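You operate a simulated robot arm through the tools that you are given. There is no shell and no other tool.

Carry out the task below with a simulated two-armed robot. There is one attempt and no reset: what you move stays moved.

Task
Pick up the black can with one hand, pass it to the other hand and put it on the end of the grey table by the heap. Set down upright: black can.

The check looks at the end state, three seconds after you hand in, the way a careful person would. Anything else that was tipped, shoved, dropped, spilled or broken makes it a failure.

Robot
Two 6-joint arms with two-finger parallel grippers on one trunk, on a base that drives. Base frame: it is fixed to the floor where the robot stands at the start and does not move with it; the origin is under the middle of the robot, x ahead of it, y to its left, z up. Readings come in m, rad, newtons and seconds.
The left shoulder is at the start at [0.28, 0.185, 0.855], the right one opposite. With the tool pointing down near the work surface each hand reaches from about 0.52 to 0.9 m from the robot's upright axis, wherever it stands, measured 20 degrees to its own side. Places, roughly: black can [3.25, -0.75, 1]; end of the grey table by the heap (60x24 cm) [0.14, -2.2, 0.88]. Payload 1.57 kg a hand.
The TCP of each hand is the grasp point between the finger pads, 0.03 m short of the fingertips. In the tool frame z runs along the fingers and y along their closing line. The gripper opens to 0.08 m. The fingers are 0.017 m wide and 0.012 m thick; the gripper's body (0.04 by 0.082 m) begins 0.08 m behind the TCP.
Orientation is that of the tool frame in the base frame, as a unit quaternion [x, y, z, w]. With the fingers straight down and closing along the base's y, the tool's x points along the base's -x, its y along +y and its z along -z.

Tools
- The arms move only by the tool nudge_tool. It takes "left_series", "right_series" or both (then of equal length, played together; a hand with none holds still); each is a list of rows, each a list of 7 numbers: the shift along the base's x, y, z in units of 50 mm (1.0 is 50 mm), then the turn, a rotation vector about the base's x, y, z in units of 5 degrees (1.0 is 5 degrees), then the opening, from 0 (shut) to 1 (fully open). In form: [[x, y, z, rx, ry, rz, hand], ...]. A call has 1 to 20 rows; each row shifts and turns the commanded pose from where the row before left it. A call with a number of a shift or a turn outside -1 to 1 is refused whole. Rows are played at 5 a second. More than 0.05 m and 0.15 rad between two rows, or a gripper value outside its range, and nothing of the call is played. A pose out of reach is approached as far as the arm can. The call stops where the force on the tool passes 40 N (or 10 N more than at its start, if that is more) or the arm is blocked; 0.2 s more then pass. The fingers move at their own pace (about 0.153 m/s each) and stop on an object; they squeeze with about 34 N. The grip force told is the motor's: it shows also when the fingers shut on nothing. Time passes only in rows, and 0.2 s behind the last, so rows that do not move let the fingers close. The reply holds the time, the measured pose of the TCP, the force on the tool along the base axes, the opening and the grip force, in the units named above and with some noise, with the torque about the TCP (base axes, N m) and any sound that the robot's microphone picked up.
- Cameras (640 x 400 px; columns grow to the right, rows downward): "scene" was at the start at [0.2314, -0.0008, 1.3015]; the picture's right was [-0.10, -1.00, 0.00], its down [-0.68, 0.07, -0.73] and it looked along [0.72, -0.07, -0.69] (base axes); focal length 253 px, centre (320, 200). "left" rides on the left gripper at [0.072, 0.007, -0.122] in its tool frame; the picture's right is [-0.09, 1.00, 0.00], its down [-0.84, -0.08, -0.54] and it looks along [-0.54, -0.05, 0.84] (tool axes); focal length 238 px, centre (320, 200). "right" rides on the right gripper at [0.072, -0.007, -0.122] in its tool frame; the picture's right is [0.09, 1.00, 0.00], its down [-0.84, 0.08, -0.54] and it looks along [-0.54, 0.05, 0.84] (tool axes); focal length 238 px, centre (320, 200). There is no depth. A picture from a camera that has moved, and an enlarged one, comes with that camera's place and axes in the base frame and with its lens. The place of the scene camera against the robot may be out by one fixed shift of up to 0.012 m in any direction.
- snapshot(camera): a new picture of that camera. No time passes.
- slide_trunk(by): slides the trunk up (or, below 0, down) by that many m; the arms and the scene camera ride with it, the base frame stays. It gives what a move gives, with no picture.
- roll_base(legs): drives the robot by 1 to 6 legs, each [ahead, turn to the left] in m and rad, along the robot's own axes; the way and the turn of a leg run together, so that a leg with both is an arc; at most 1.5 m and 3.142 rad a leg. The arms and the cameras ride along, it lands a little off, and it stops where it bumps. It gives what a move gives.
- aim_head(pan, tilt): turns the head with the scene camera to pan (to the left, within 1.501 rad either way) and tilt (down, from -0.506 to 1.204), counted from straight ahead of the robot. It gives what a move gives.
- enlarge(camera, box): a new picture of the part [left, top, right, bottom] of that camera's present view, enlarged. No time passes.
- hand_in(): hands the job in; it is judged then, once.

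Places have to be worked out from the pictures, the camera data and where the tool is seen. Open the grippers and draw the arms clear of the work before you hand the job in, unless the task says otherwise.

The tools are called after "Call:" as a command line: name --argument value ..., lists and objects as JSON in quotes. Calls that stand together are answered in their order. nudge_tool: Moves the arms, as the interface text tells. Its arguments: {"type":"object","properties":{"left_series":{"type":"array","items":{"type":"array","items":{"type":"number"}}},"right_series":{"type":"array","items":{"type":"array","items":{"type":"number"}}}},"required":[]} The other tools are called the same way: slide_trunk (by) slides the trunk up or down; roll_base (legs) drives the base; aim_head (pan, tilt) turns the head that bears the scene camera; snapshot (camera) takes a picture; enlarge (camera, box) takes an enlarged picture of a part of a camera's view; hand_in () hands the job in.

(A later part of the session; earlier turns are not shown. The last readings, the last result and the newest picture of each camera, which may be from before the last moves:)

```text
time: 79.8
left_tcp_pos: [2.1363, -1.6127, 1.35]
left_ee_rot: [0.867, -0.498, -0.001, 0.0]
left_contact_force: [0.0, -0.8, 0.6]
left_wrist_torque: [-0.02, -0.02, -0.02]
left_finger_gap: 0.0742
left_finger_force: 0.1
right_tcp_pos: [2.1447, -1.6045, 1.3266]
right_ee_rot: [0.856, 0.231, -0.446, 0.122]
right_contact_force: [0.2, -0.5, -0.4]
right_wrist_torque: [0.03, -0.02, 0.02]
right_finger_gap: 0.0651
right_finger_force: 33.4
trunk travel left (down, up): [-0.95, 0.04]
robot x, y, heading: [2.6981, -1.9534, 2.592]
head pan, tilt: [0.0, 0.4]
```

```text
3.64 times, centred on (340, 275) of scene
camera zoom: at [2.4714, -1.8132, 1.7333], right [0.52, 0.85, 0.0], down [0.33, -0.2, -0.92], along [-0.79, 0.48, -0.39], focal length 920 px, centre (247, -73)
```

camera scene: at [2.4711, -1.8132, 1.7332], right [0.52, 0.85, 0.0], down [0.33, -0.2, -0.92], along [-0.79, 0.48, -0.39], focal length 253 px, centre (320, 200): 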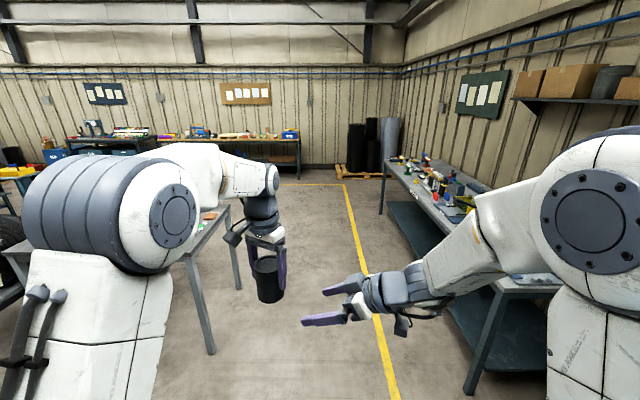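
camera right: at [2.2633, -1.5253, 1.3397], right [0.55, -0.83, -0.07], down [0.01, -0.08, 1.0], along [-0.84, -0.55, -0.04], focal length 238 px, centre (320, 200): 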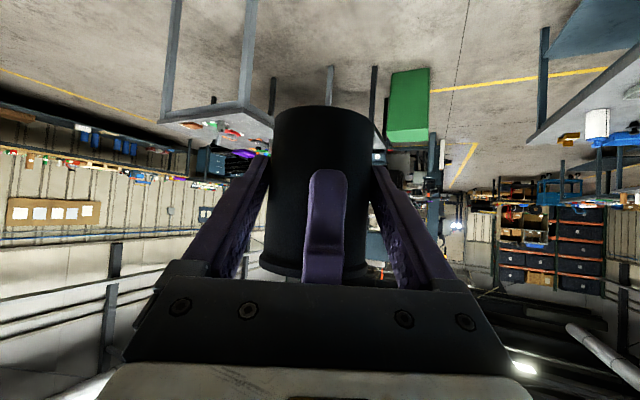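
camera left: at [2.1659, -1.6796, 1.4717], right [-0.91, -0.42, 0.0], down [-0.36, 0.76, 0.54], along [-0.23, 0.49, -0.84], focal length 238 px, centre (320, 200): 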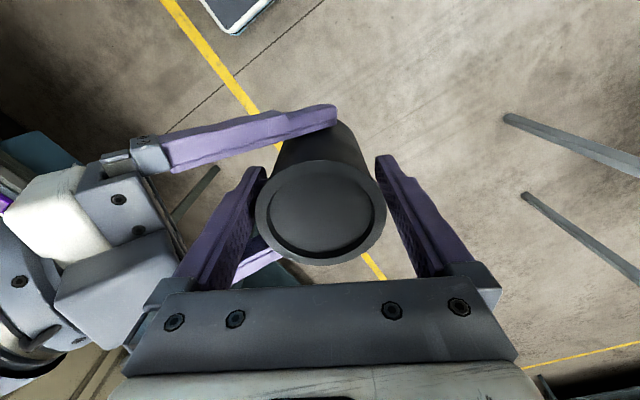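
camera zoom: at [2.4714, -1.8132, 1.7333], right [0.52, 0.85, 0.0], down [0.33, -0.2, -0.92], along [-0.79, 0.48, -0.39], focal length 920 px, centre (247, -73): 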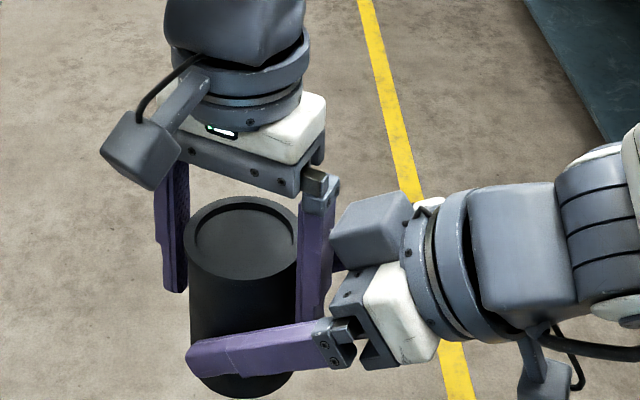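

The left is released. The can is a bit nearer to the rear finger; I shift the left hand 2 mm to centre it and watch that the right hand carries the weight.

Call:
nudge_tool --left_series '[[0.035, 0.02, 0, 0, 0, 0, 0.95], [0, 0, 0, 0, 0, 0, 0.95], [0, 0, 0, 0, 0, 0, 0.95]]' --right_series '[[0, 0, 0, 0, 0, 0, 0], [0, 0, 0, 0, 0, 0, 0], [0, 0, 0, 0, 0, 0, 0]]'

Call:
snapshot --camera "left"

```text
time: 80.6
left_tcp_pos: [2.1383, -1.6118, 1.3486]
left_ee_rot: [0.867, -0.498, 0.002, 0.001]
left_contact_force: [-0.4, -1.9, 0.6]
left_wrist_torque: [0.06, -0.08, -0.02]
left_finger_gap: 0.0743
left_finger_force: 0.0
right_tcp_pos: [2.1459, -1.6027, 1.3273]
right_ee_rot: [0.856, 0.232, -0.445, 0.123]
right_contact_force: [1.7, 0.1, -0.1]
right_wrist_torque: [-0.13, 0.09, 0.02]
right_finger_gap: 0.0651
right_finger_force: 33.6
trunk travel left (down, up): [-0.95, 0.04]
robot x, y, heading: [2.6988, -1.9531, 2.594]
head pan, tilt: [0.0, 0.4]
```

```text
taken
camera left: at [2.1679, -1.6782, 1.4716], right [-0.91, -0.42, 0.0], down [-0.36, 0.76, 0.54], along [-0.23, 0.49, -0.84], focal length 238 px, centre (320, 200)
```

left: 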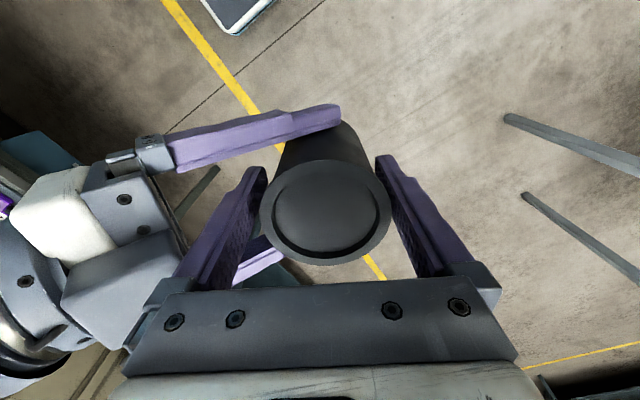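

The left fingers didn't open past 74 mm and small forces appeared — the rear finger is likely just touching the right gripper's block. I narrow the opening slightly and check.

Call:
nudge_tool --left_series '[[-0.017, -0.01, 0, 0, 0, 0, 0.905], [0, 0, 0, 0, 0, 0, 0.905], [0, 0, 0, 0, 0, 0, 0.905]]' --right_series '[[0, 0, 0, 0, 0, 0, 0], [0, 0, 0, 0, 0, 0, 0], [0, 0, 0, 0, 0, 0, 0]]'

Call:
enlarge --camera "left" --box '[120, 100, 400, 300]'

```text
time: 81.4
left_tcp_pos: [2.1381, -1.6113, 1.3483]
left_ee_rot: [0.868, -0.497, 0.001, 0.0]
left_contact_force: [0.2, 0.0, 0.3]
left_wrist_torque: [0.02, 0.0, 0.0]
left_finger_gap: 0.0725
left_finger_force: 0.0
right_tcp_pos: [2.1443, -1.6028, 1.3279]
right_ee_rot: [0.856, 0.232, -0.446, 0.122]
right_contact_force: [0.0, -0.6, 0.7]
right_wrist_torque: [-0.02, -0.02, -0.02]
right_finger_gap: 0.0648
right_finger_force: 34.1
trunk travel left (down, up): [-0.95, 0.04]
robot x, y, heading: [2.6944, -1.956, 2.595]
head pan, tilt: [0.0, 0.4]
```

```text
2.00 times, centred on (260, 200) of left
camera zoom: at [2.1675, -1.6789, 1.4709], right [-0.91, -0.42, 0.0], down [-0.36, 0.76, 0.54], along [-0.23, 0.49, -0.84], focal length 477 px, centre (440, 200)
```

zoom: 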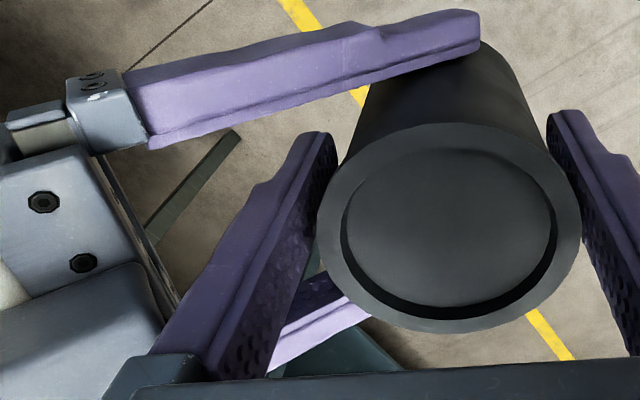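

No contact forces now. I raise the left hand gently by 1 cm to see that it slides free and the can stays with the right hand.

Call:
nudge_tool --left_series '[[0, 0, 0.1, 0, 0, 0, 0.905], [0, 0, 0.1, 0, 0, 0, 0.905], [0, 0, 0, 0, 0, 0, 0.905]]' --right_series '[[0, 0, 0, 0, 0, 0, 0], [0, 0, 0, 0, 0, 0, 0], [0, 0, 0, 0, 0, 0, 0]]'

Call:
snapshot --camera "left"

Call:
snapshot --camera "right"

```text
time: 82.2
left_tcp_pos: [2.1397, -1.6115, 1.3602]
left_ee_rot: [0.867, -0.498, -0.001, 0.0]
left_contact_force: [-7.4, -3.1, -2.8]
left_wrist_torque: [0.06, -0.15, 0.02]
left_finger_gap: 0.0734
left_finger_force: 0.3
right_tcp_pos: [2.1451, -1.6032, 1.3273]
right_ee_rot: [0.857, 0.231, -0.445, 0.12]
right_contact_force: [6.0, 3.2, 0.1]
right_wrist_torque: [-0.14, 0.33, 0.04]
right_finger_gap: 0.0651
right_finger_force: 34.0
trunk travel left (down, up): [-0.95, 0.04]
robot x, y, heading: [2.6977, -1.9509, 2.595]
head pan, tilt: [0.0, 0.4]
```

```text
taken
camera left: at [2.1687, -1.6782, 1.4817], right [-0.91, -0.42, 0.0], down [-0.36, 0.76, 0.54], along [-0.23, 0.49, -0.84], focal length 238 px, centre (320, 200)
```

left: 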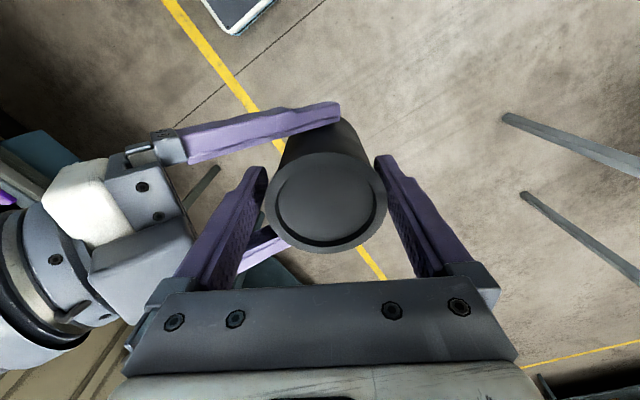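

```text
taken
camera right: at [2.2635, -1.5256, 1.3397], right [0.55, -0.83, -0.07], down [0.01, -0.08, 1.0], along [-0.84, -0.55, -0.04], focal length 238 px, centre (320, 200)
```

right: 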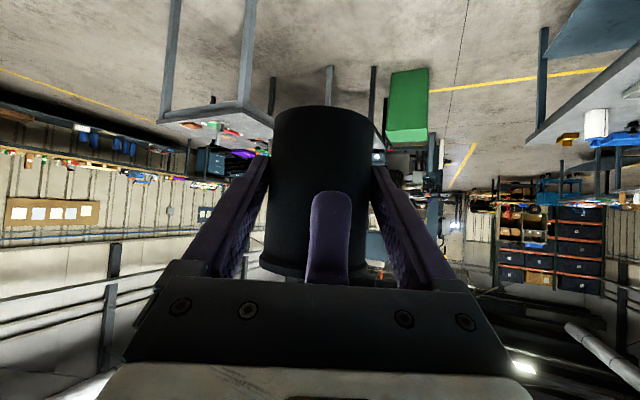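

The sideways force direction shows the front left finger now presses on the can – my 2 mm shift was the wrong way (the hand was centred before). I shift back 3 mm and open a bit.

Call:
nudge_tool --left_series '[[-0.055, -0.032, 0, 0, 0, 0, 0.905], [0, 0, 0, 0, 0, 0, 0.94], [0, 0, 0, 0, 0, 0, 0.94]]' --right_series '[[0, 0, 0, 0, 0, 0, 0], [0, 0, 0, 0, 0, 0, 0], [0, 0, 0, 0, 0, 0, 0]]'

Call:
snapshot --camera "left"

```text
time: 83.0
left_tcp_pos: [2.1359, -1.6124, 1.361]
left_ee_rot: [0.867, -0.498, 0.0, 0.0]
left_contact_force: [0.0, -0.3, 0.5]
left_wrist_torque: [0.0, -0.05, 0.01]
left_finger_gap: 0.0751
left_finger_force: 0.1
right_tcp_pos: [2.1446, -1.6038, 1.3282]
right_ee_rot: [0.856, 0.231, -0.446, 0.121]
right_contact_force: [0.2, -0.5, 0.0]
right_wrist_torque: [0.02, -0.06, -0.01]
right_finger_gap: 0.0649
right_finger_force: 33.9
trunk travel left (down, up): [-0.95, 0.04]
robot x, y, heading: [2.6988, -1.9527, 2.592]
head pan, tilt: [0.0, 0.4]
```

```text
taken
camera left: at [2.166, -1.6798, 1.4822], right [-0.91, -0.42, 0.0], down [-0.36, 0.76, 0.54], along [-0.23, 0.49, -0.84], focal length 238 px, centre (320, 200)
```

left: 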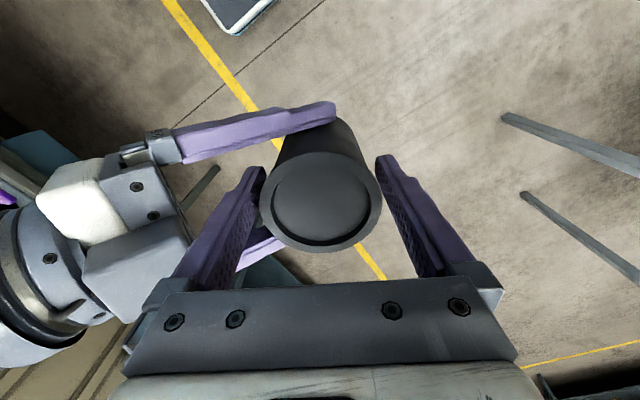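

All forces are zero now. I raise the left hand 10 cm to clear the can entirely.

Call:
nudge_tool --left_series '[[0, 0, 0.3, 0, 0, 0, 0.94], [0, 0, 0.4, 0, 0, 0, 0.94], [0, 0, 0.4, 0, 0, 0, 0.94], [0, 0, 0.5, 0, 0, 0, 0.94], [0, 0, 0.5, 0, 0, 0, 1]]' --right_series '[[0, 0, 0, 0, 0, 0, 0], [0, 0, 0, 0, 0, 0, 0], [0, 0, 0, 0, 0, 0, 0], [0, 0, 0, 0, 0, 0, 0], [0, 0, 0, 0, 0, 0, 0]]'

Call:
snapshot --camera "scene"

Call:
snapshot --camera "right"

```text
time: 84.2
left_tcp_pos: [2.1363, -1.6126, 1.4669]
left_ee_rot: [0.868, -0.497, 0.002, 0.001]
left_contact_force: [-0.1, 0.6, -0.4]
left_wrist_torque: [-0.01, 0.03, -0.01]
left_finger_gap: 0.0801
left_finger_force: 0.1
right_tcp_pos: [2.145, -1.6024, 1.3285]
right_ee_rot: [0.856, 0.232, -0.445, 0.122]
right_contact_force: [0.3, -1.1, -1.0]
right_wrist_torque: [0.0, -0.03, 0.01]
right_finger_gap: 0.0647
right_finger_force: 33.6
trunk travel left (down, up): [-0.95, 0.04]
robot x, y, heading: [2.697, -1.9522, 2.59]
head pan, tilt: [0.0, 0.4]
```

```text
taken
camera scene: at [2.4714, -1.8132, 1.7332], right [0.52, 0.85, 0.0], down [0.33, -0.2, -0.92], along [-0.79, 0.48, -0.39], focal length 253 px, centre (320, 200)
```

scene: 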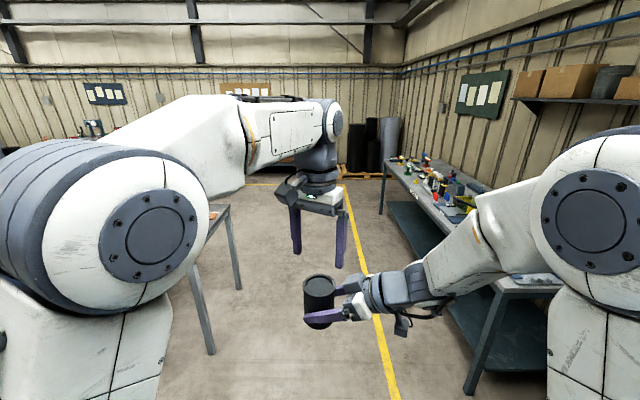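

```text
taken
camera right: at [2.2634, -1.5257, 1.3396], right [0.55, -0.83, -0.07], down [0.01, -0.08, 1.0], along [-0.84, -0.55, -0.04], focal length 238 px, centre (320, 200)
```

right: 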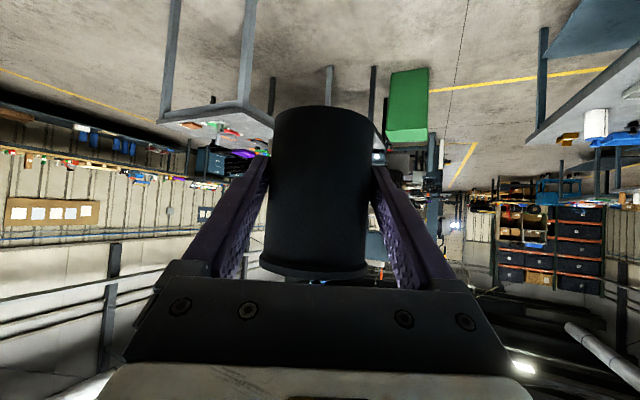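

The handover worked: the right hand alone holds the can upright. I move the left hand up and away to its own side, then look at the route.

Call:
nudge_tool --left_series '[[-0.44, -0.7, 0.2, 0, 0, 0, 1], [-0.44, -0.7, 0.2, 0, 0, 0, 1], [-0.44, -0.7, 0.2, 0, 0, 0, 1], [-0.44, -0.7, 0, 0, 0, 0, 1], [-0.3, -0.5, 0, 0, 0, 0, 1]]' --right_series '[[0, 0, 0, 0, 0, 0, 0], [0, 0, 0, 0, 0, 0, 0], [0, 0, 0, 0, 0, 0, 0], [0, 0, 0, 0, 0, 0, 0], [0, 0, 0, 0, 0, 0, 0]]'

Call:
snapshot --camera "scene"

Call:
enlarge --camera "scene" --box '[0, 180, 250, 340]'

```text
time: 85.4
left_tcp_pos: [2.0301, -1.78, 1.4958]
left_ee_rot: [0.867, -0.498, 0.0, 0.0]
left_contact_force: [-0.1, 0.6, 0.2]
left_wrist_torque: [0.0, 0.0, 0.01]
left_finger_gap: 0.0797
left_finger_force: 0.1
right_tcp_pos: [2.1445, -1.6039, 1.3285]
right_ee_rot: [0.856, 0.232, -0.446, 0.122]
right_contact_force: [-0.1, -0.4, 0.7]
right_wrist_torque: [0.03, -0.04, 0.02]
right_finger_gap: 0.0651
right_finger_force: 33.6
trunk travel left (down, up): [-0.95, 0.04]
robot x, y, heading: [2.6957, -1.9536, 2.593]
head pan, tilt: [0.0, 0.4]
```

```text
taken
camera scene: at [2.4713, -1.8134, 1.7333], right [0.52, 0.85, 0.0], down [0.33, -0.2, -0.92], along [-0.79, 0.48, -0.39], focal length 253 px, centre (320, 200)
```

scene: 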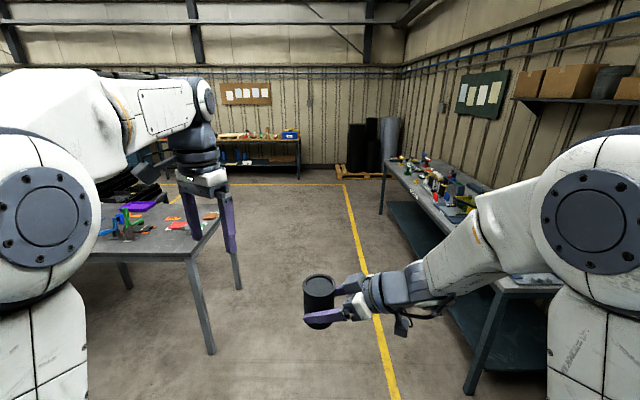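

```text
2.50 times, centred on (125, 260) of scene
camera zoom: at [2.4713, -1.8134, 1.7333], right [0.52, 0.85, 0.0], down [0.33, -0.2, -0.92], along [-0.79, 0.48, -0.39], focal length 633 px, centre (808, 50)
```

zoom: 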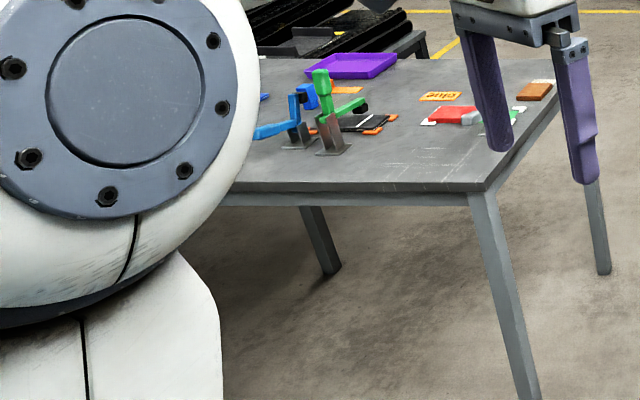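

The aisle ahead is free between the grey table and the lacing bench. I drive 1.5 m down it.

Call:
roll_base --legs '[[1.5, -0.02]]'

Call:
aim_head --pan 0.9 --tilt 0.55

Call:
snapshot --camera "scene"

```text
time: 92.8
left_tcp_pos: [0.7259, -1.0499, 1.4966]
left_ee_rot: [0.878, -0.479, 0.0, 0.001]
left_contact_force: [-0.5, -0.2, -0.7]
left_wrist_torque: [0.04, 0.04, -0.01]
left_finger_gap: 0.08
left_finger_force: 0.1
right_tcp_pos: [0.8337, -0.8728, 1.3272]
right_ee_rot: [0.851, 0.25, -0.442, 0.131]
right_contact_force: [0.1, -0.1, 0.1]
right_wrist_torque: [0.02, -0.05, 0.0]
right_finger_gap: 0.065
right_finger_force: 33.6
trunk travel left (down, up): [-0.95, 0.04]
robot x, y, heading: [1.4017, -1.1938, 2.639]
head pan, tilt: [0.0, 0.4]
```

```text
time: 94.0
left_tcp_pos: [0.7258, -1.0504, 1.4949]
left_ee_rot: [0.878, -0.478, 0.0, 0.0]
left_contact_force: [-0.5, 0.4, -0.7]
left_wrist_torque: [-0.01, -0.04, 0.02]
left_finger_gap: 0.08
left_finger_force: 0.0
right_tcp_pos: [0.8324, -0.872, 1.3271]
right_ee_rot: [0.851, 0.25, -0.443, 0.132]
right_contact_force: [0.6, -0.1, 0.2]
right_wrist_torque: [0.02, -0.01, 0.0]
right_finger_gap: 0.0655
right_finger_force: 34.2
trunk travel left (down, up): [-0.95, 0.04]
robot x, y, heading: [1.4024, -1.1968, 2.634]
head pan, tilt: [0.901, 0.55]
```

```text
taken
camera scene: at [1.166, -1.1463, 1.7196], right [-0.38, 0.92, 0.0], down [0.48, 0.2, -0.85], along [-0.79, -0.33, -0.52], focal length 253 px, centre (320, 200)
```

scene: 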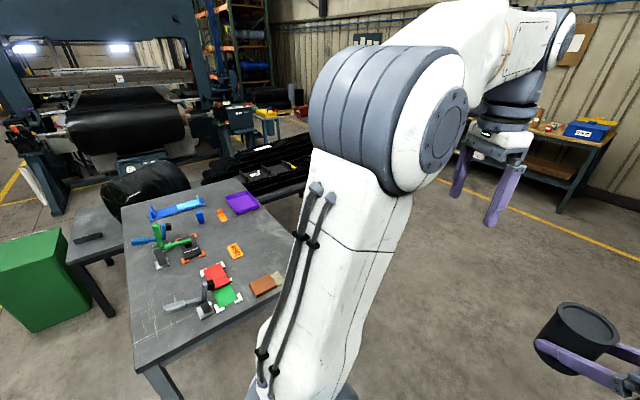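

I can see the grey table from here with a black roll/heap behind its far end. I enlarge to understand the target end.

Call:
enlarge --camera "scene" --box '[60, 130, 300, 330]'

Call:
aim_head --pan 1.3 --tilt 0.6

Call:
snapshot --camera "scene"

```text
2.00 times, centred on (180, 230) of scene
camera zoom: at [1.166, -1.1463, 1.7196], right [-0.38, 0.92, 0.0], down [0.48, 0.2, -0.85], along [-0.79, -0.33, -0.52], focal length 506 px, centre (600, 140)
```

zoom: 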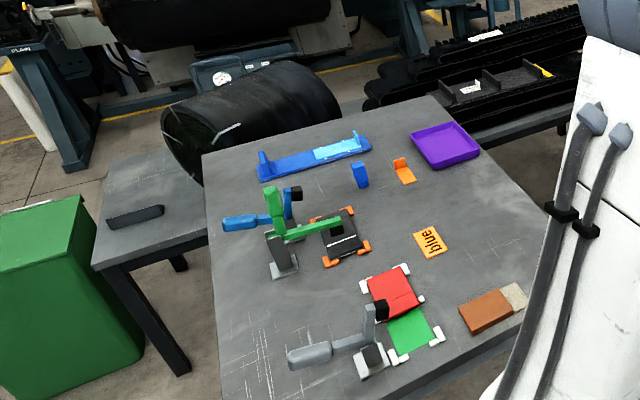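

```text
time: 94.9
left_tcp_pos: [0.7266, -1.0515, 1.4964]
left_ee_rot: [0.878, -0.479, 0.0, 0.0]
left_contact_force: [0.3, -0.1, 0.2]
left_wrist_torque: [-0.02, -0.01, 0.0]
left_finger_gap: 0.08
left_finger_force: 0.0
right_tcp_pos: [0.8316, -0.8726, 1.3277]
right_ee_rot: [0.851, 0.25, -0.443, 0.132]
right_contact_force: [0.3, 0.5, -0.3]
right_wrist_torque: [0.02, -0.05, 0.02]
right_finger_gap: 0.0653
right_finger_force: 34.4
trunk travel left (down, up): [-0.95, 0.04]
robot x, y, heading: [1.4014, -1.1954, 2.633]
head pan, tilt: [1.3, 0.6]
```

```text
taken
camera scene: at [1.1869, -1.1749, 1.7151], right [-0.71, 0.7, 0.0], down [0.4, 0.4, -0.83], along [-0.58, -0.59, -0.56], focal length 253 px, centre (320, 200)
```

scene: 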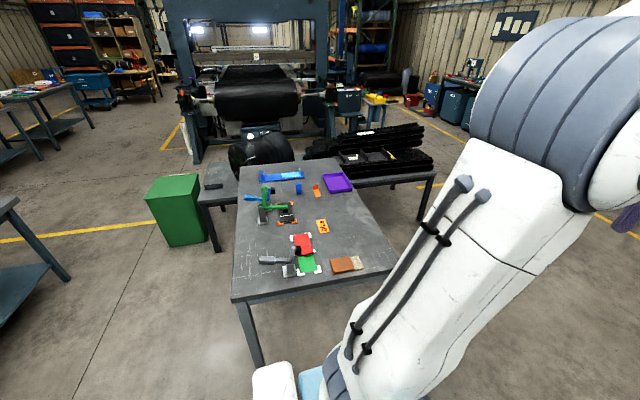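

The target end is the far end of the table, next to the low bench with the black heap; there's a free strip between the purple tray and the far edge. I continue along the aisle to round the table's near-left side.

Call:
roll_base --legs '[[1.33, 0]]'

Call:
aim_head --pan 1.45 --tilt 0.45

Call:
snapshot --camera "scene"

Call:
aim_head --pan 0.5 --tilt 0.45

Call:
snapshot --camera "scene"

```text
time: 101.4
left_tcp_pos: [-0.4315, -0.4675, 1.4963]
left_ee_rot: [0.887, -0.462, 0.0, 0.0]
left_contact_force: [0.3, -1.3, -0.2]
left_wrist_torque: [0.01, 0.02, 0.0]
left_finger_gap: 0.0801
left_finger_force: 0.1
right_tcp_pos: [-0.3315, -0.2846, 1.3268]
right_ee_rot: [0.846, 0.267, -0.44, 0.14]
right_contact_force: [0.1, -0.5, 0.7]
right_wrist_torque: [0.01, -0.03, 0.01]
right_finger_gap: 0.0651
right_finger_force: 33.8
trunk travel left (down, up): [-0.95, 0.04]
robot x, y, heading: [0.2445, -0.586, 2.674]
head pan, tilt: [1.3, 0.6]
```

```text
time: 102.1
left_tcp_pos: [-0.4308, -0.4684, 1.4965]
left_ee_rot: [0.887, -0.462, 0.0, 0.0]
left_contact_force: [-0.1, 0.2, 0.8]
left_wrist_torque: [0.02, -0.01, 0.02]
left_finger_gap: 0.0799
left_finger_force: 0.0
right_tcp_pos: [-0.3322, -0.2841, 1.3276]
right_ee_rot: [0.846, 0.267, -0.44, 0.14]
right_contact_force: [0.2, 0.3, -0.8]
right_wrist_torque: [0.02, -0.06, -0.02]
right_finger_gap: 0.0647
right_finger_force: 33.6
trunk travel left (down, up): [-0.95, 0.04]
robot x, y, heading: [0.2453, -0.5899, 2.673]
head pan, tilt: [1.45, 0.45]
```

```text
taken
camera scene: at [0.0434, -0.5846, 1.7286], right [-0.83, 0.56, 0.0], down [0.24, 0.36, -0.9], along [-0.5, -0.75, -0.44], focal length 253 px, centre (320, 200)
```

scene: 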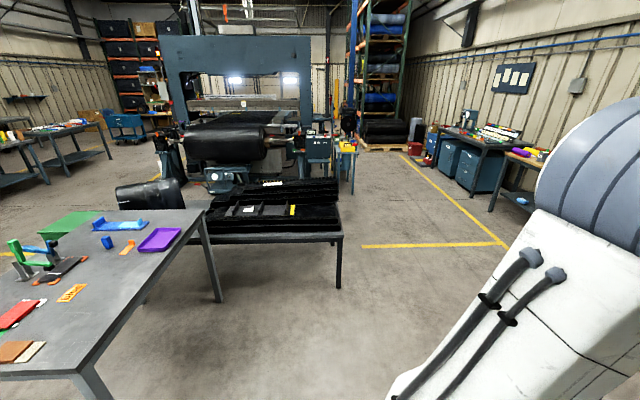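

```text
time: 103.4
left_tcp_pos: [-0.4304, -0.4687, 1.4964]
left_ee_rot: [0.887, -0.462, 0.001, -0.001]
left_contact_force: [-0.3, 1.0, 0.0]
left_wrist_torque: [0.04, 0.0, 0.02]
left_finger_gap: 0.0803
left_finger_force: 0.0
right_tcp_pos: [-0.3313, -0.2839, 1.3271]
right_ee_rot: [0.846, 0.266, -0.44, 0.139]
right_contact_force: [-0.3, -0.1, 0.1]
right_wrist_torque: [-0.03, -0.05, 0.0]
right_finger_gap: 0.0647
right_finger_force: 33.6
trunk travel left (down, up): [-0.95, 0.04]
robot x, y, heading: [0.2506, -0.5893, 2.67]
head pan, tilt: [0.499, 0.45]
```

```text
taken
camera scene: at [0.0025, -0.5111, 1.7286], right [-0.03, 1.0, 0.0], down [0.44, 0.01, -0.9], along [-0.9, -0.03, -0.44], focal length 253 px, centre (320, 200)
```

scene: 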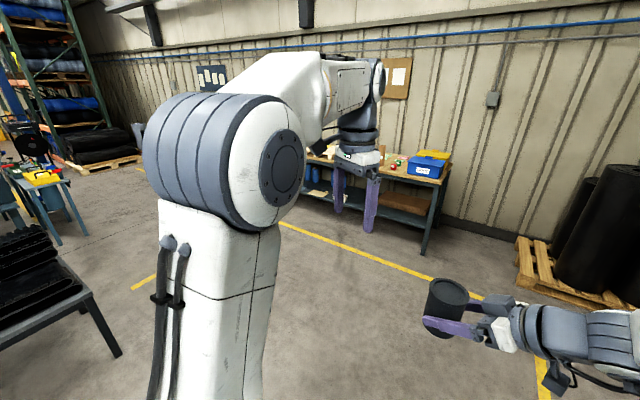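

Clear floor beside the table, and the low bench with the heap is well below my hands. I turn to face along the table and drive down its side.

Call:
roll_base --legs '[[0, 1.49], [0.65, 0]]'

Call:
aim_head --pan 0.5 --tilt 0.6

Call:
snapshot --camera "scene"

```text
time: 110.7
left_tcp_pos: [-0.2966, -1.8075, 1.4957]
left_ee_rot: [0.968, 0.25, 0.0, -0.001]
left_contact_force: [0.1, -0.6, -0.9]
left_wrist_torque: [-0.03, 0.0, 0.01]
left_finger_gap: 0.0799
left_finger_force: 0.0
right_tcp_pos: [-0.4677, -1.6887, 1.3273]
right_ee_rot: [0.45, 0.764, -0.233, 0.399]
right_contact_force: [-0.7, -0.6, -0.6]
right_wrist_torque: [0.02, 0.03, 0.01]
right_finger_gap: 0.0645
right_finger_force: 34.3
trunk travel left (down, up): [-0.95, 0.04]
robot x, y, heading: [-0.1058, -1.144, -2.148]
head pan, tilt: [0.499, 0.45]
```

```text
time: 111.3
left_tcp_pos: [-0.2953, -1.8086, 1.4964]
left_ee_rot: [0.968, 0.251, 0.0, 0.0]
left_contact_force: [-0.5, -0.7, -0.1]
left_wrist_torque: [0.0, 0.02, 0.03]
left_finger_gap: 0.0801
left_finger_force: 0.0
right_tcp_pos: [-0.4669, -1.6878, 1.3279]
right_ee_rot: [0.451, 0.765, -0.232, 0.397]
right_contact_force: [-0.7, -0.6, -0.1]
right_wrist_torque: [0.0, 0.03, -0.03]
right_finger_gap: 0.0645
right_finger_force: 34.2
trunk travel left (down, up): [-0.95, 0.04]
robot x, y, heading: [-0.1088, -1.1436, -2.148]
head pan, tilt: [0.499, 0.6]
```

```text
taken
camera scene: at [-0.2098, -1.3599, 1.7151], right [-1.0, 0.07, 0.0], down [0.04, 0.56, -0.83], along [-0.06, -0.82, -0.56], focal length 253 px, centre (320, 200)
```

scene: 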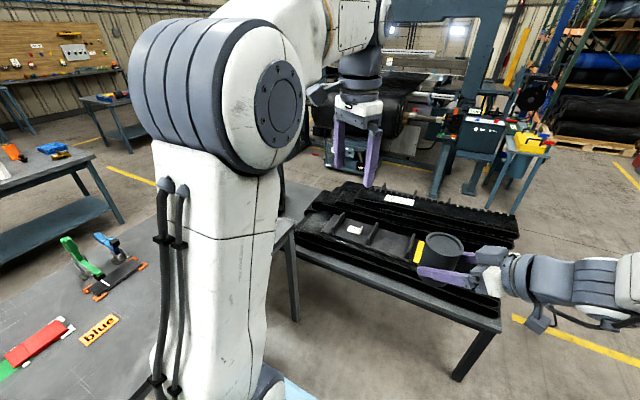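

The heap bench is low (well below hand height). I drive the remaining 0.6 m and turn left to face the table across its long side.

Call:
roll_base --legs '[[0.6, 0], [0, 1.6]]'

Call:
aim_head --pan -0.1 --tilt 0.75

Call:
snapshot --camera "scene"

```text
time: 118.6
left_tcp_pos: [0.2389, -1.8161, 1.4961]
left_ee_rot: [0.492, 0.871, 0.0, 0.0]
left_contact_force: [0.0, -0.6, 0.0]
left_wrist_torque: [0.0, 0.01, 0.02]
left_finger_gap: 0.0799
left_finger_force: 0.1
right_tcp_pos: [0.1275, -1.9933, 1.3281]
right_ee_rot: [-0.237, 0.855, 0.125, 0.445]
right_contact_force: [-0.1, -0.3, -0.6]
right_wrist_torque: [0.0, 0.01, -0.01]
right_finger_gap: 0.0647
right_finger_force: 34.8
trunk travel left (down, up): [-0.95, 0.04]
robot x, y, heading: [-0.4318, -1.6507, -0.535]
head pan, tilt: [0.499, 0.6]
```

```text
time: 119.6
left_tcp_pos: [0.2392, -1.817, 1.4947]
left_ee_rot: [0.492, 0.871, 0.0, 0.0]
left_contact_force: [-0.1, 0.0, -0.6]
left_wrist_torque: [-0.01, 0.0, -0.02]
left_finger_gap: 0.0802
left_finger_force: 0.1
right_tcp_pos: [0.1273, -1.9928, 1.328]
right_ee_rot: [-0.238, 0.854, 0.125, 0.445]
right_contact_force: [0.1, 0.6, -0.3]
right_wrist_torque: [-0.04, 0.0, 0.01]
right_finger_gap: 0.0644
right_finger_force: 34.5
trunk travel left (down, up): [-0.95, 0.04]
robot x, y, heading: [-0.431, -1.6522, -0.535]
head pan, tilt: [-0.099, 0.75]
```

```text
taken
camera scene: at [-0.2363, -1.7742, 1.7022], right [-0.59, -0.81, 0.0], down [-0.55, 0.4, -0.73], along [0.59, -0.43, -0.68], focal length 253 px, centre (320, 200)
```

scene: 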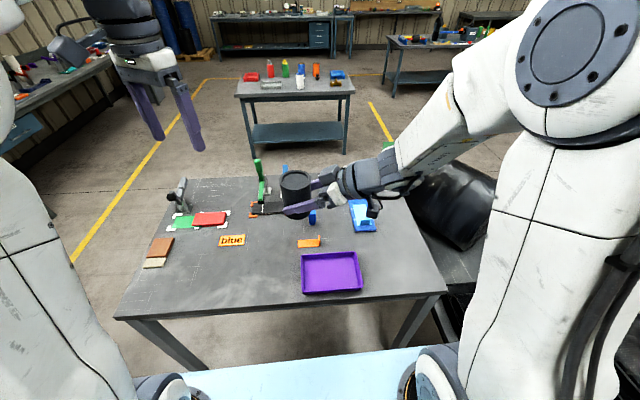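

The free zone on the far end is between the tray (its right side), the blue holder and the far edge. I choose a spot about (0.086, −2.297), 18 cm from the far edge. I swing the right hand to point straight ahead and bring it above that spot, still high.

Call:
nudge_tool --right_series '[[-0.08, -0.458, 0, 0, 0, -0.951, 0], [-0.08, -0.458, 0, 0, 0, -0.951, 0], [-0.08, -0.458, 0, 0, 0, -0.951, 0], [-0.08, -0.458, 0, 0, 0, -0.951, 0], [-0.08, -0.458, 0, 0, 0, -0.951, 0], [-0.08, -0.458, 0, 0, 0, -0.951, 0], [-0.08, -0.458, 0, 0, 0, -0.951, 0], [-0.08, -0.458, 0, 0, 0, -0.951, 0], [-0.08, -0.458, 0, 0, 0, -0.951, 0], [-0.08, -0.458, 0, 0, 0, -0.951, 0], [-0.08, -0.458, 0, 0, 0, -0.951, 0], [-0.08, -0.458, 0, 0, 0, -0.951, 0], [-0.08, -0.458, 0, 0, 0, -0.951, 0]]'

Call:
snapshot --camera "scene"

Call:
snapshot --camera "right"

```text
time: 122.4
left_tcp_pos: [0.238, -1.8153, 1.4965]
left_ee_rot: [0.491, 0.871, 0.001, 0.0]
left_contact_force: [0.2, 0.5, 0.2]
left_wrist_torque: [-0.01, 0.02, 0.02]
left_finger_gap: 0.0801
left_finger_force: 0.1
right_tcp_pos: [0.073, -2.2919, 1.3282]
right_ee_rot: [0.236, 0.856, -0.121, 0.445]
right_contact_force: [0.1, 0.2, 0.8]
right_wrist_torque: [0.02, 0.01, 0.01]
right_finger_gap: 0.0647
right_finger_force: 33.9
trunk travel left (down, up): [-0.95, 0.04]
robot x, y, heading: [-0.43, -1.6477, -0.539]
head pan, tilt: [-0.099, 0.75]
```

```text
taken
camera scene: at [-0.2364, -1.7743, 1.7022], right [-0.59, -0.8, 0.0], down [-0.55, 0.41, -0.73], along [0.59, -0.43, -0.68], focal length 253 px, centre (320, 200)
```

scene: 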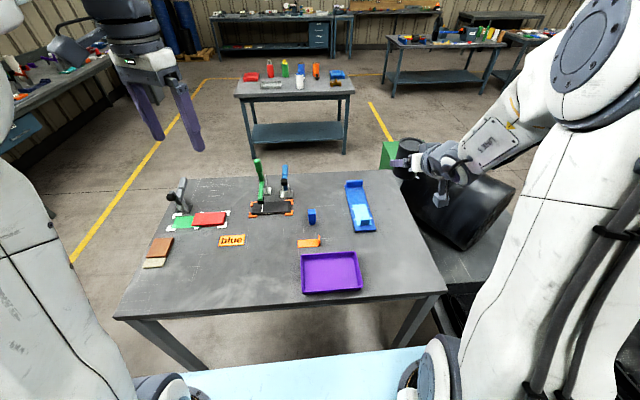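

```text
taken
camera right: at [-0.0514, -2.2239, 1.3396], right [0.46, 0.88, -0.07], down [0.07, 0.05, 1.0], along [0.88, -0.47, -0.04], focal length 238 px, centre (320, 200)
```

right: 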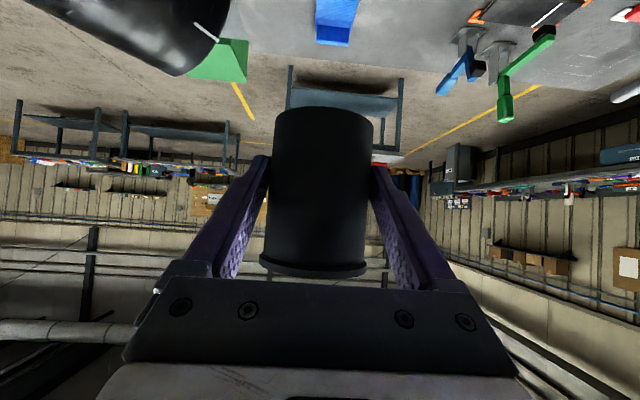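

The hand is aimed properly. I enlarge the scene view of the target end to refine the free area.

Call:
enlarge --camera "scene" --box '[270, 170, 470, 310]'

```text
2.86 times, centred on (370, 240) of scene
camera zoom: at [-0.2364, -1.7743, 1.7022], right [-0.59, -0.8, 0.0], down [-0.55, 0.41, -0.73], along [0.59, -0.43, -0.68], focal length 723 px, centre (177, 86)
```

zoom: 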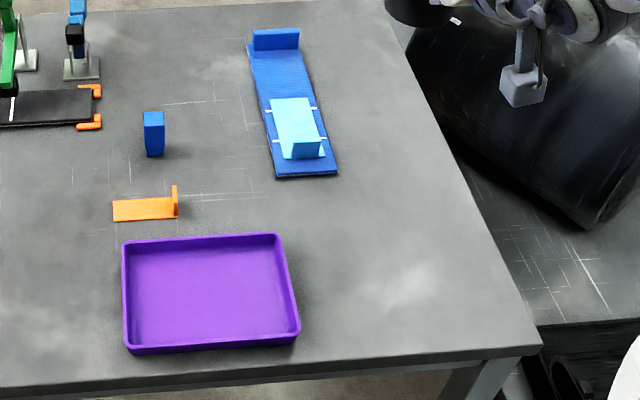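

Free area confirmed: tray edge is ~28 cm from the far edge, holder begins ~28 cm in from the near side. I lower the can straight down to about 6 cm above the table.

Call:
nudge_tool --right_series '[[-0.05, 0.068, -0.6, 0, 0, 0, 0], [0, 0, -0.9, 0, 0, 0, 0], [0, 0, -0.9, 0, 0, 0, 0], [0, 0, -0.9, 0, 0, 0, 0], [0, 0, -0.9, 0, 0, 0, 0], [0, 0, -0.9, 0, 0, 0, 0], [0, 0, -0.9, 0, 0, 0, 0], [0, 0, -0.9, 0, 0, 0, 0], [0, 0, 0, 0, 0, 0, 0]]'

Call:
snapshot --camera "scene"

Call:
snapshot --camera "right"

```text
time: 124.4
left_tcp_pos: [0.2392, -1.817, 1.4966]
left_ee_rot: [0.492, 0.871, 0.001, 0.0]
left_contact_force: [0.6, 0.1, 0.0]
left_wrist_torque: [-0.01, -0.02, -0.02]
left_finger_gap: 0.0799
left_finger_force: 0.1
right_tcp_pos: [0.1054, -2.3766, 1.0335]
right_ee_rot: [0.237, 0.856, -0.111, 0.446]
right_contact_force: [-0.5, 0.1, -0.4]
right_wrist_torque: [0.0, 0.04, 0.03]
right_finger_gap: 0.0645
right_finger_force: 34.3
right hand out of reach, approached as far as the arm can: row 4, 5, 6, 7, 8
trunk travel left (down, up): [-0.95, 0.04]
robot x, y, heading: [-0.4344, -1.6473, -0.533]
head pan, tilt: [-0.099, 0.75]
```

```text
taken
camera scene: at [-0.2362, -1.7746, 1.7021], right [-0.59, -0.8, 0.0], down [-0.55, 0.41, -0.73], along [0.59, -0.43, -0.68], focal length 253 px, centre (320, 200)
```

scene: 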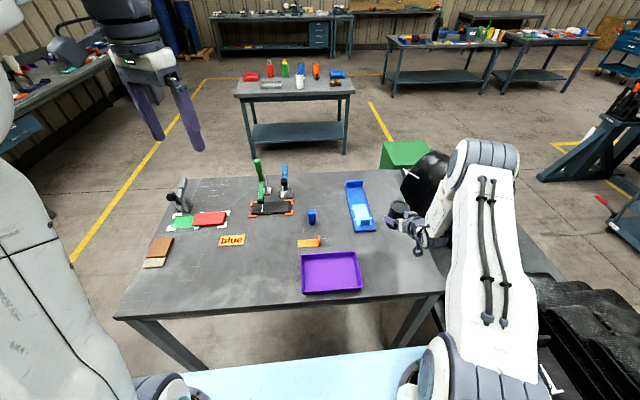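

```text
taken
camera right: at [-0.0195, -2.31, 1.0461], right [0.46, 0.89, -0.05], down [0.07, 0.03, 1.0], along [0.89, -0.46, -0.05], focal length 238 px, centre (320, 200)
```

right: 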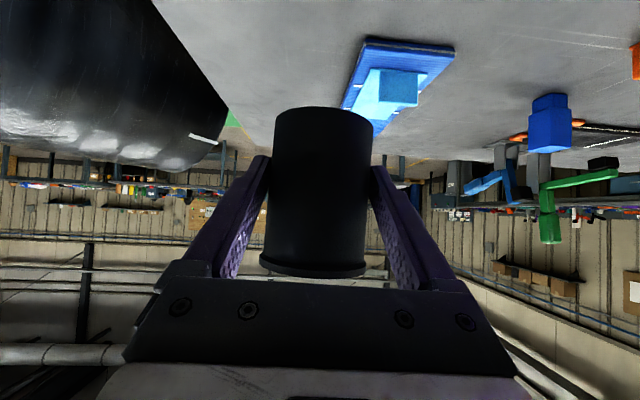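

The arm got too folded at that height (wrist close to the shoulder), so the pose drifted outward. I go back up to the good pose and will instead lower the can with the trunk.

Call:
nudge_tool --right_series '[[0, 0, 0.8, 0, 0, 0, 0], [0, 0, 0.9, 0, 0, 0, 0], [0, 0, 0.9, 0, 0, 0, 0], [0, 0, 0.9, 0, 0, 0, 0], [0, 0, 0.9, 0, 0, 0, 0], [0, 0, 0.9, 0, 0, 0, 0], [0, 0, 0.8, 0, 0, 0, 0], [0, 0, 0.8, 0, 0, 0, 0], [0, 0, 0, 0, 0, 0, 0]]'

Call:
snapshot --camera "scene"

Call:
snapshot --camera "right"

```text
time: 126.4
left_tcp_pos: [0.2389, -1.817, 1.4964]
left_ee_rot: [0.492, 0.871, -0.001, 0.001]
left_contact_force: [-0.2, -0.1, -0.2]
left_wrist_torque: [0.01, 0.02, 0.01]
left_finger_gap: 0.0799
left_finger_force: 0.0
right_tcp_pos: [0.1072, -2.3764, 1.386]
right_ee_rot: [0.235, 0.855, -0.122, 0.446]
right_contact_force: [-0.2, -0.2, -3.2]
right_wrist_torque: [0.01, 0.01, 0.0]
right_finger_gap: 0.0646
right_finger_force: 34.3
trunk travel left (down, up): [-0.95, 0.04]
robot x, y, heading: [-0.4288, -1.6493, -0.536]
head pan, tilt: [-0.099, 0.75]
```

```text
taken
camera scene: at [-0.2365, -1.7742, 1.7022], right [-0.59, -0.8, 0.0], down [-0.55, 0.41, -0.73], along [0.59, -0.43, -0.68], focal length 253 px, centre (320, 200)
```

scene: 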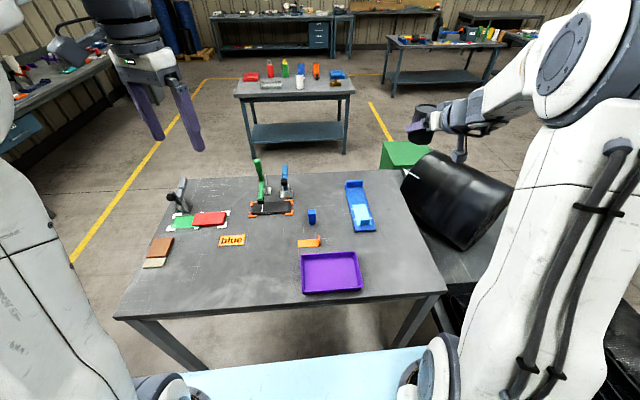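

```text
taken
camera right: at [-0.0171, -2.3094, 1.3968], right [0.46, 0.88, -0.07], down [0.07, 0.05, 1.0], along [0.88, -0.47, -0.04], focal length 238 px, centre (320, 200)
```

right: 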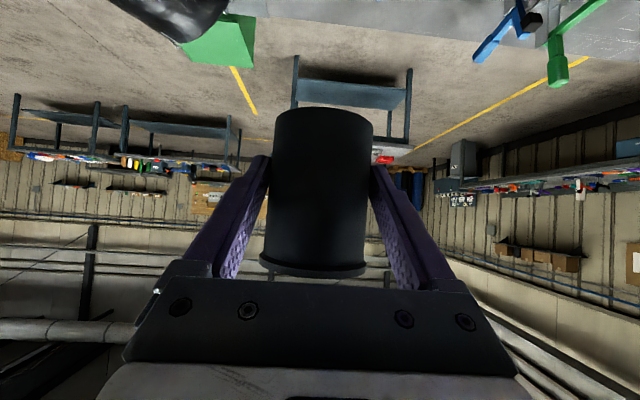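

The can is still gripped identically. I shift the right hand horizontally back over the chosen spot (staying high), and pull the left hand back a little so it will be clear of the table when the trunk goes down.

Call:
nudge_tool --right_series '[[-0.245, 0.593, 0, 0, 0, 0, 0], [-0.245, 0.593, 0, 0, 0, 0, 0], [-0.245, 0.593, 0, 0, 0, 0, 0], [0, 0, 0, 0, 0, 0, 0]]' --left_series '[[-0.63, 0.373, 0.4, 0, 0, 0, 1], [-0.63, 0.373, 0.4, 0, 0, 0, 1], [-0.63, 0.373, 0.4, 0, 0, 0, 1], [0, 0, 0, 0, 0, 0, 1]]'

Call:
snapshot --camera "right"

```text
time: 127.4
left_tcp_pos: [0.1457, -1.7586, 1.5581]
left_ee_rot: [0.492, 0.871, 0.0, 0.001]
left_contact_force: [0.8, 0.1, 0.5]
left_wrist_torque: [-0.03, -0.05, -0.01]
left_finger_gap: 0.0798
left_finger_force: 0.0
right_tcp_pos: [0.0715, -2.2872, 1.3821]
right_ee_rot: [0.235, 0.855, -0.122, 0.446]
right_contact_force: [-0.9, 0.7, -3.0]
right_wrist_torque: [0.05, 0.02, -0.02]
right_finger_gap: 0.0648
right_finger_force: 33.9
trunk travel left (down, up): [-0.95, 0.04]
robot x, y, heading: [-0.4329, -1.6479, -0.532]
head pan, tilt: [-0.099, 0.75]
```

```text
taken
camera right: at [-0.0536, -2.2203, 1.3949], right [0.46, 0.88, -0.07], down [0.07, 0.05, 1.0], along [0.88, -0.47, -0.04], focal length 238 px, centre (320, 200)
```

right: 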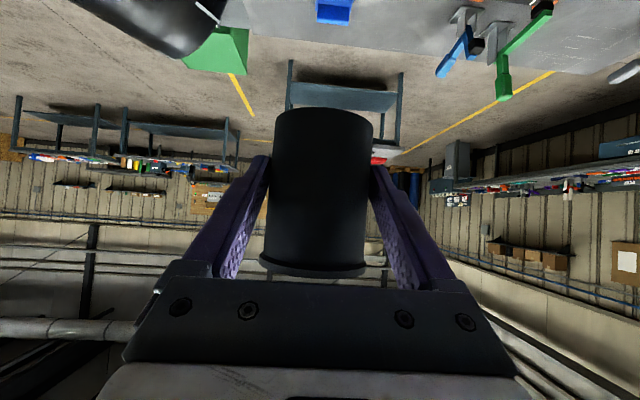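

Position is right over the spot. I lower the trunk by 0.38 m, which brings the can to about 8 cm above the table.

Call:
slide_trunk --by -0.38

Call:
snapshot --camera "scene"

Call:
snapshot --camera "right"

```text
time: 131.1
left_tcp_pos: [0.1448, -1.7594, 1.1777]
left_ee_rot: [0.492, 0.871, 0.0, 0.0]
left_contact_force: [-0.1, -0.6, -0.3]
left_wrist_torque: [-0.04, 0.0, -0.02]
left_finger_gap: 0.08
left_finger_force: 0.1
right_tcp_pos: [0.072, -2.2881, 1.0012]
right_ee_rot: [0.235, 0.856, -0.121, 0.445]
right_contact_force: [-0.4, -0.1, -2.8]
right_wrist_torque: [0.06, 0.03, -0.03]
right_finger_gap: 0.0647
right_finger_force: 33.9
trunk travel left (down, up): [-0.57, 0.42]
robot x, y, heading: [-0.4271, -1.6493, -0.533]
head pan, tilt: [-0.099, 0.75]
```

```text
taken
camera scene: at [-0.2365, -1.7742, 1.3222], right [-0.59, -0.8, 0.0], down [-0.55, 0.41, -0.73], along [0.59, -0.43, -0.68], focal length 253 px, centre (320, 200)
```

scene: 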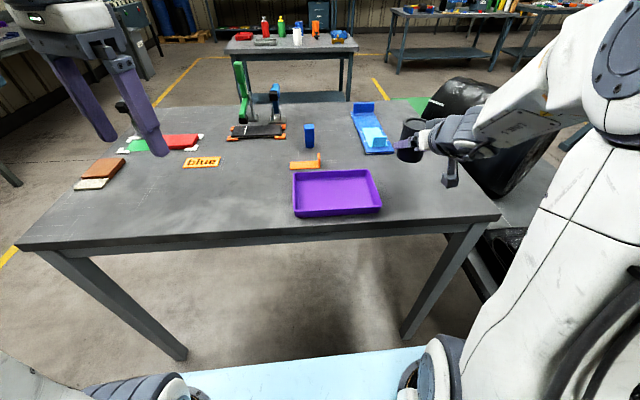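

```text
taken
camera right: at [-0.0531, -2.2209, 1.0148], right [0.46, 0.88, -0.07], down [0.07, 0.05, 1.0], along [0.88, -0.47, -0.04], focal length 238 px, centre (320, 200)
```

right: 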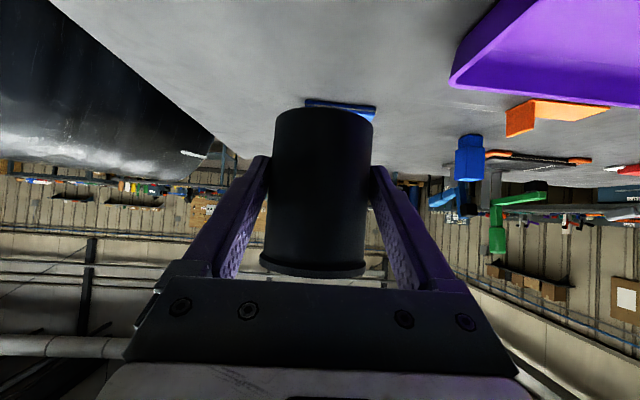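

The can hangs ~8 cm above the free spot. I enlarge the views to check clearance and re-measure the table height by comparing camera heights.

Call:
enlarge --camera "scene" --box '[340, 70, 540, 250]'

Call:
enlarge --camera "right" --box '[240, 60, 400, 160]'

```text
2.22 times, centred on (440, 160) of scene
camera zoom: at [-0.2365, -1.7742, 1.3222], right [-0.59, -0.8, 0.0], down [-0.55, 0.41, -0.73], along [0.59, -0.43, -0.68], focal length 562 px, centre (53, 289)
```

zoom: 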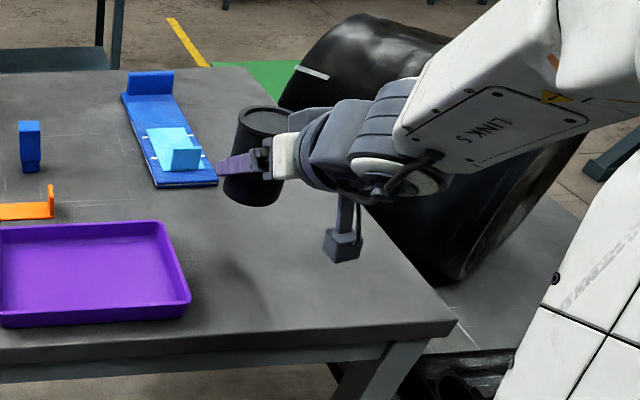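

```text
4.00 times, centred on (320, 110) of right
camera zoom: at [-0.0531, -2.2209, 1.0148], right [0.46, 0.88, -0.07], down [0.07, 0.05, 1.0], along [0.88, -0.47, -0.04], focal length 953 px, centre (320, 560)
```

zoom: 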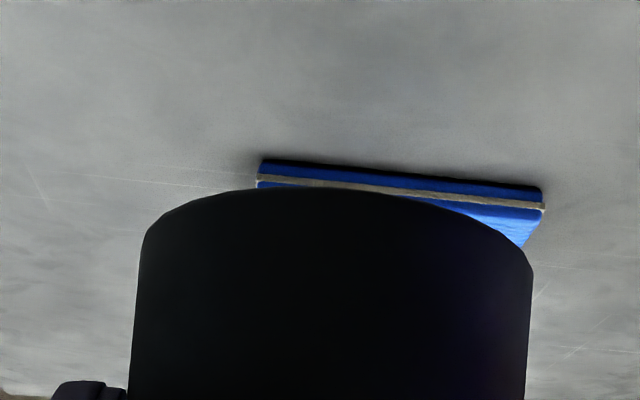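

I check whether the can is truly upright in the right hand by looking closer.

Call:
enlarge --camera "scene" --box '[390, 105, 470, 170]'

Call:
enlarge --camera "right" --box '[220, 80, 420, 300]'

```text
6.15 times, centred on (430, 138) of scene
camera zoom: at [-0.2365, -1.7742, 1.3222], right [-0.59, -0.8, 0.0], down [-0.55, 0.41, -0.73], along [0.59, -0.43, -0.68], focal length 1557 px, centre (-357, 585)
```

zoom: 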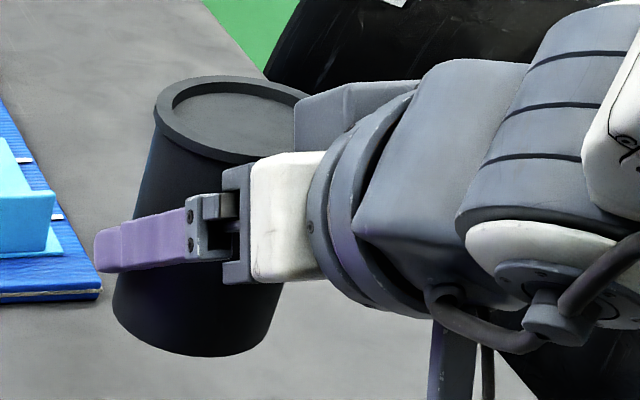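

```text
1.82 times, centred on (320, 190) of right
camera zoom: at [-0.0531, -2.2209, 1.0148], right [0.46, 0.88, -0.07], down [0.07, 0.05, 1.0], along [0.88, -0.47, -0.04], focal length 433 px, centre (320, 218)
```

zoom: 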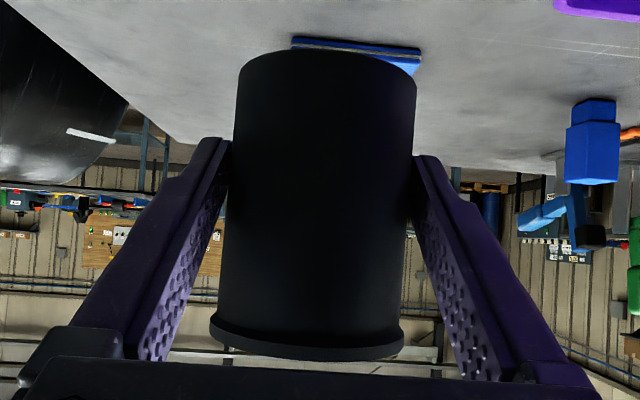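

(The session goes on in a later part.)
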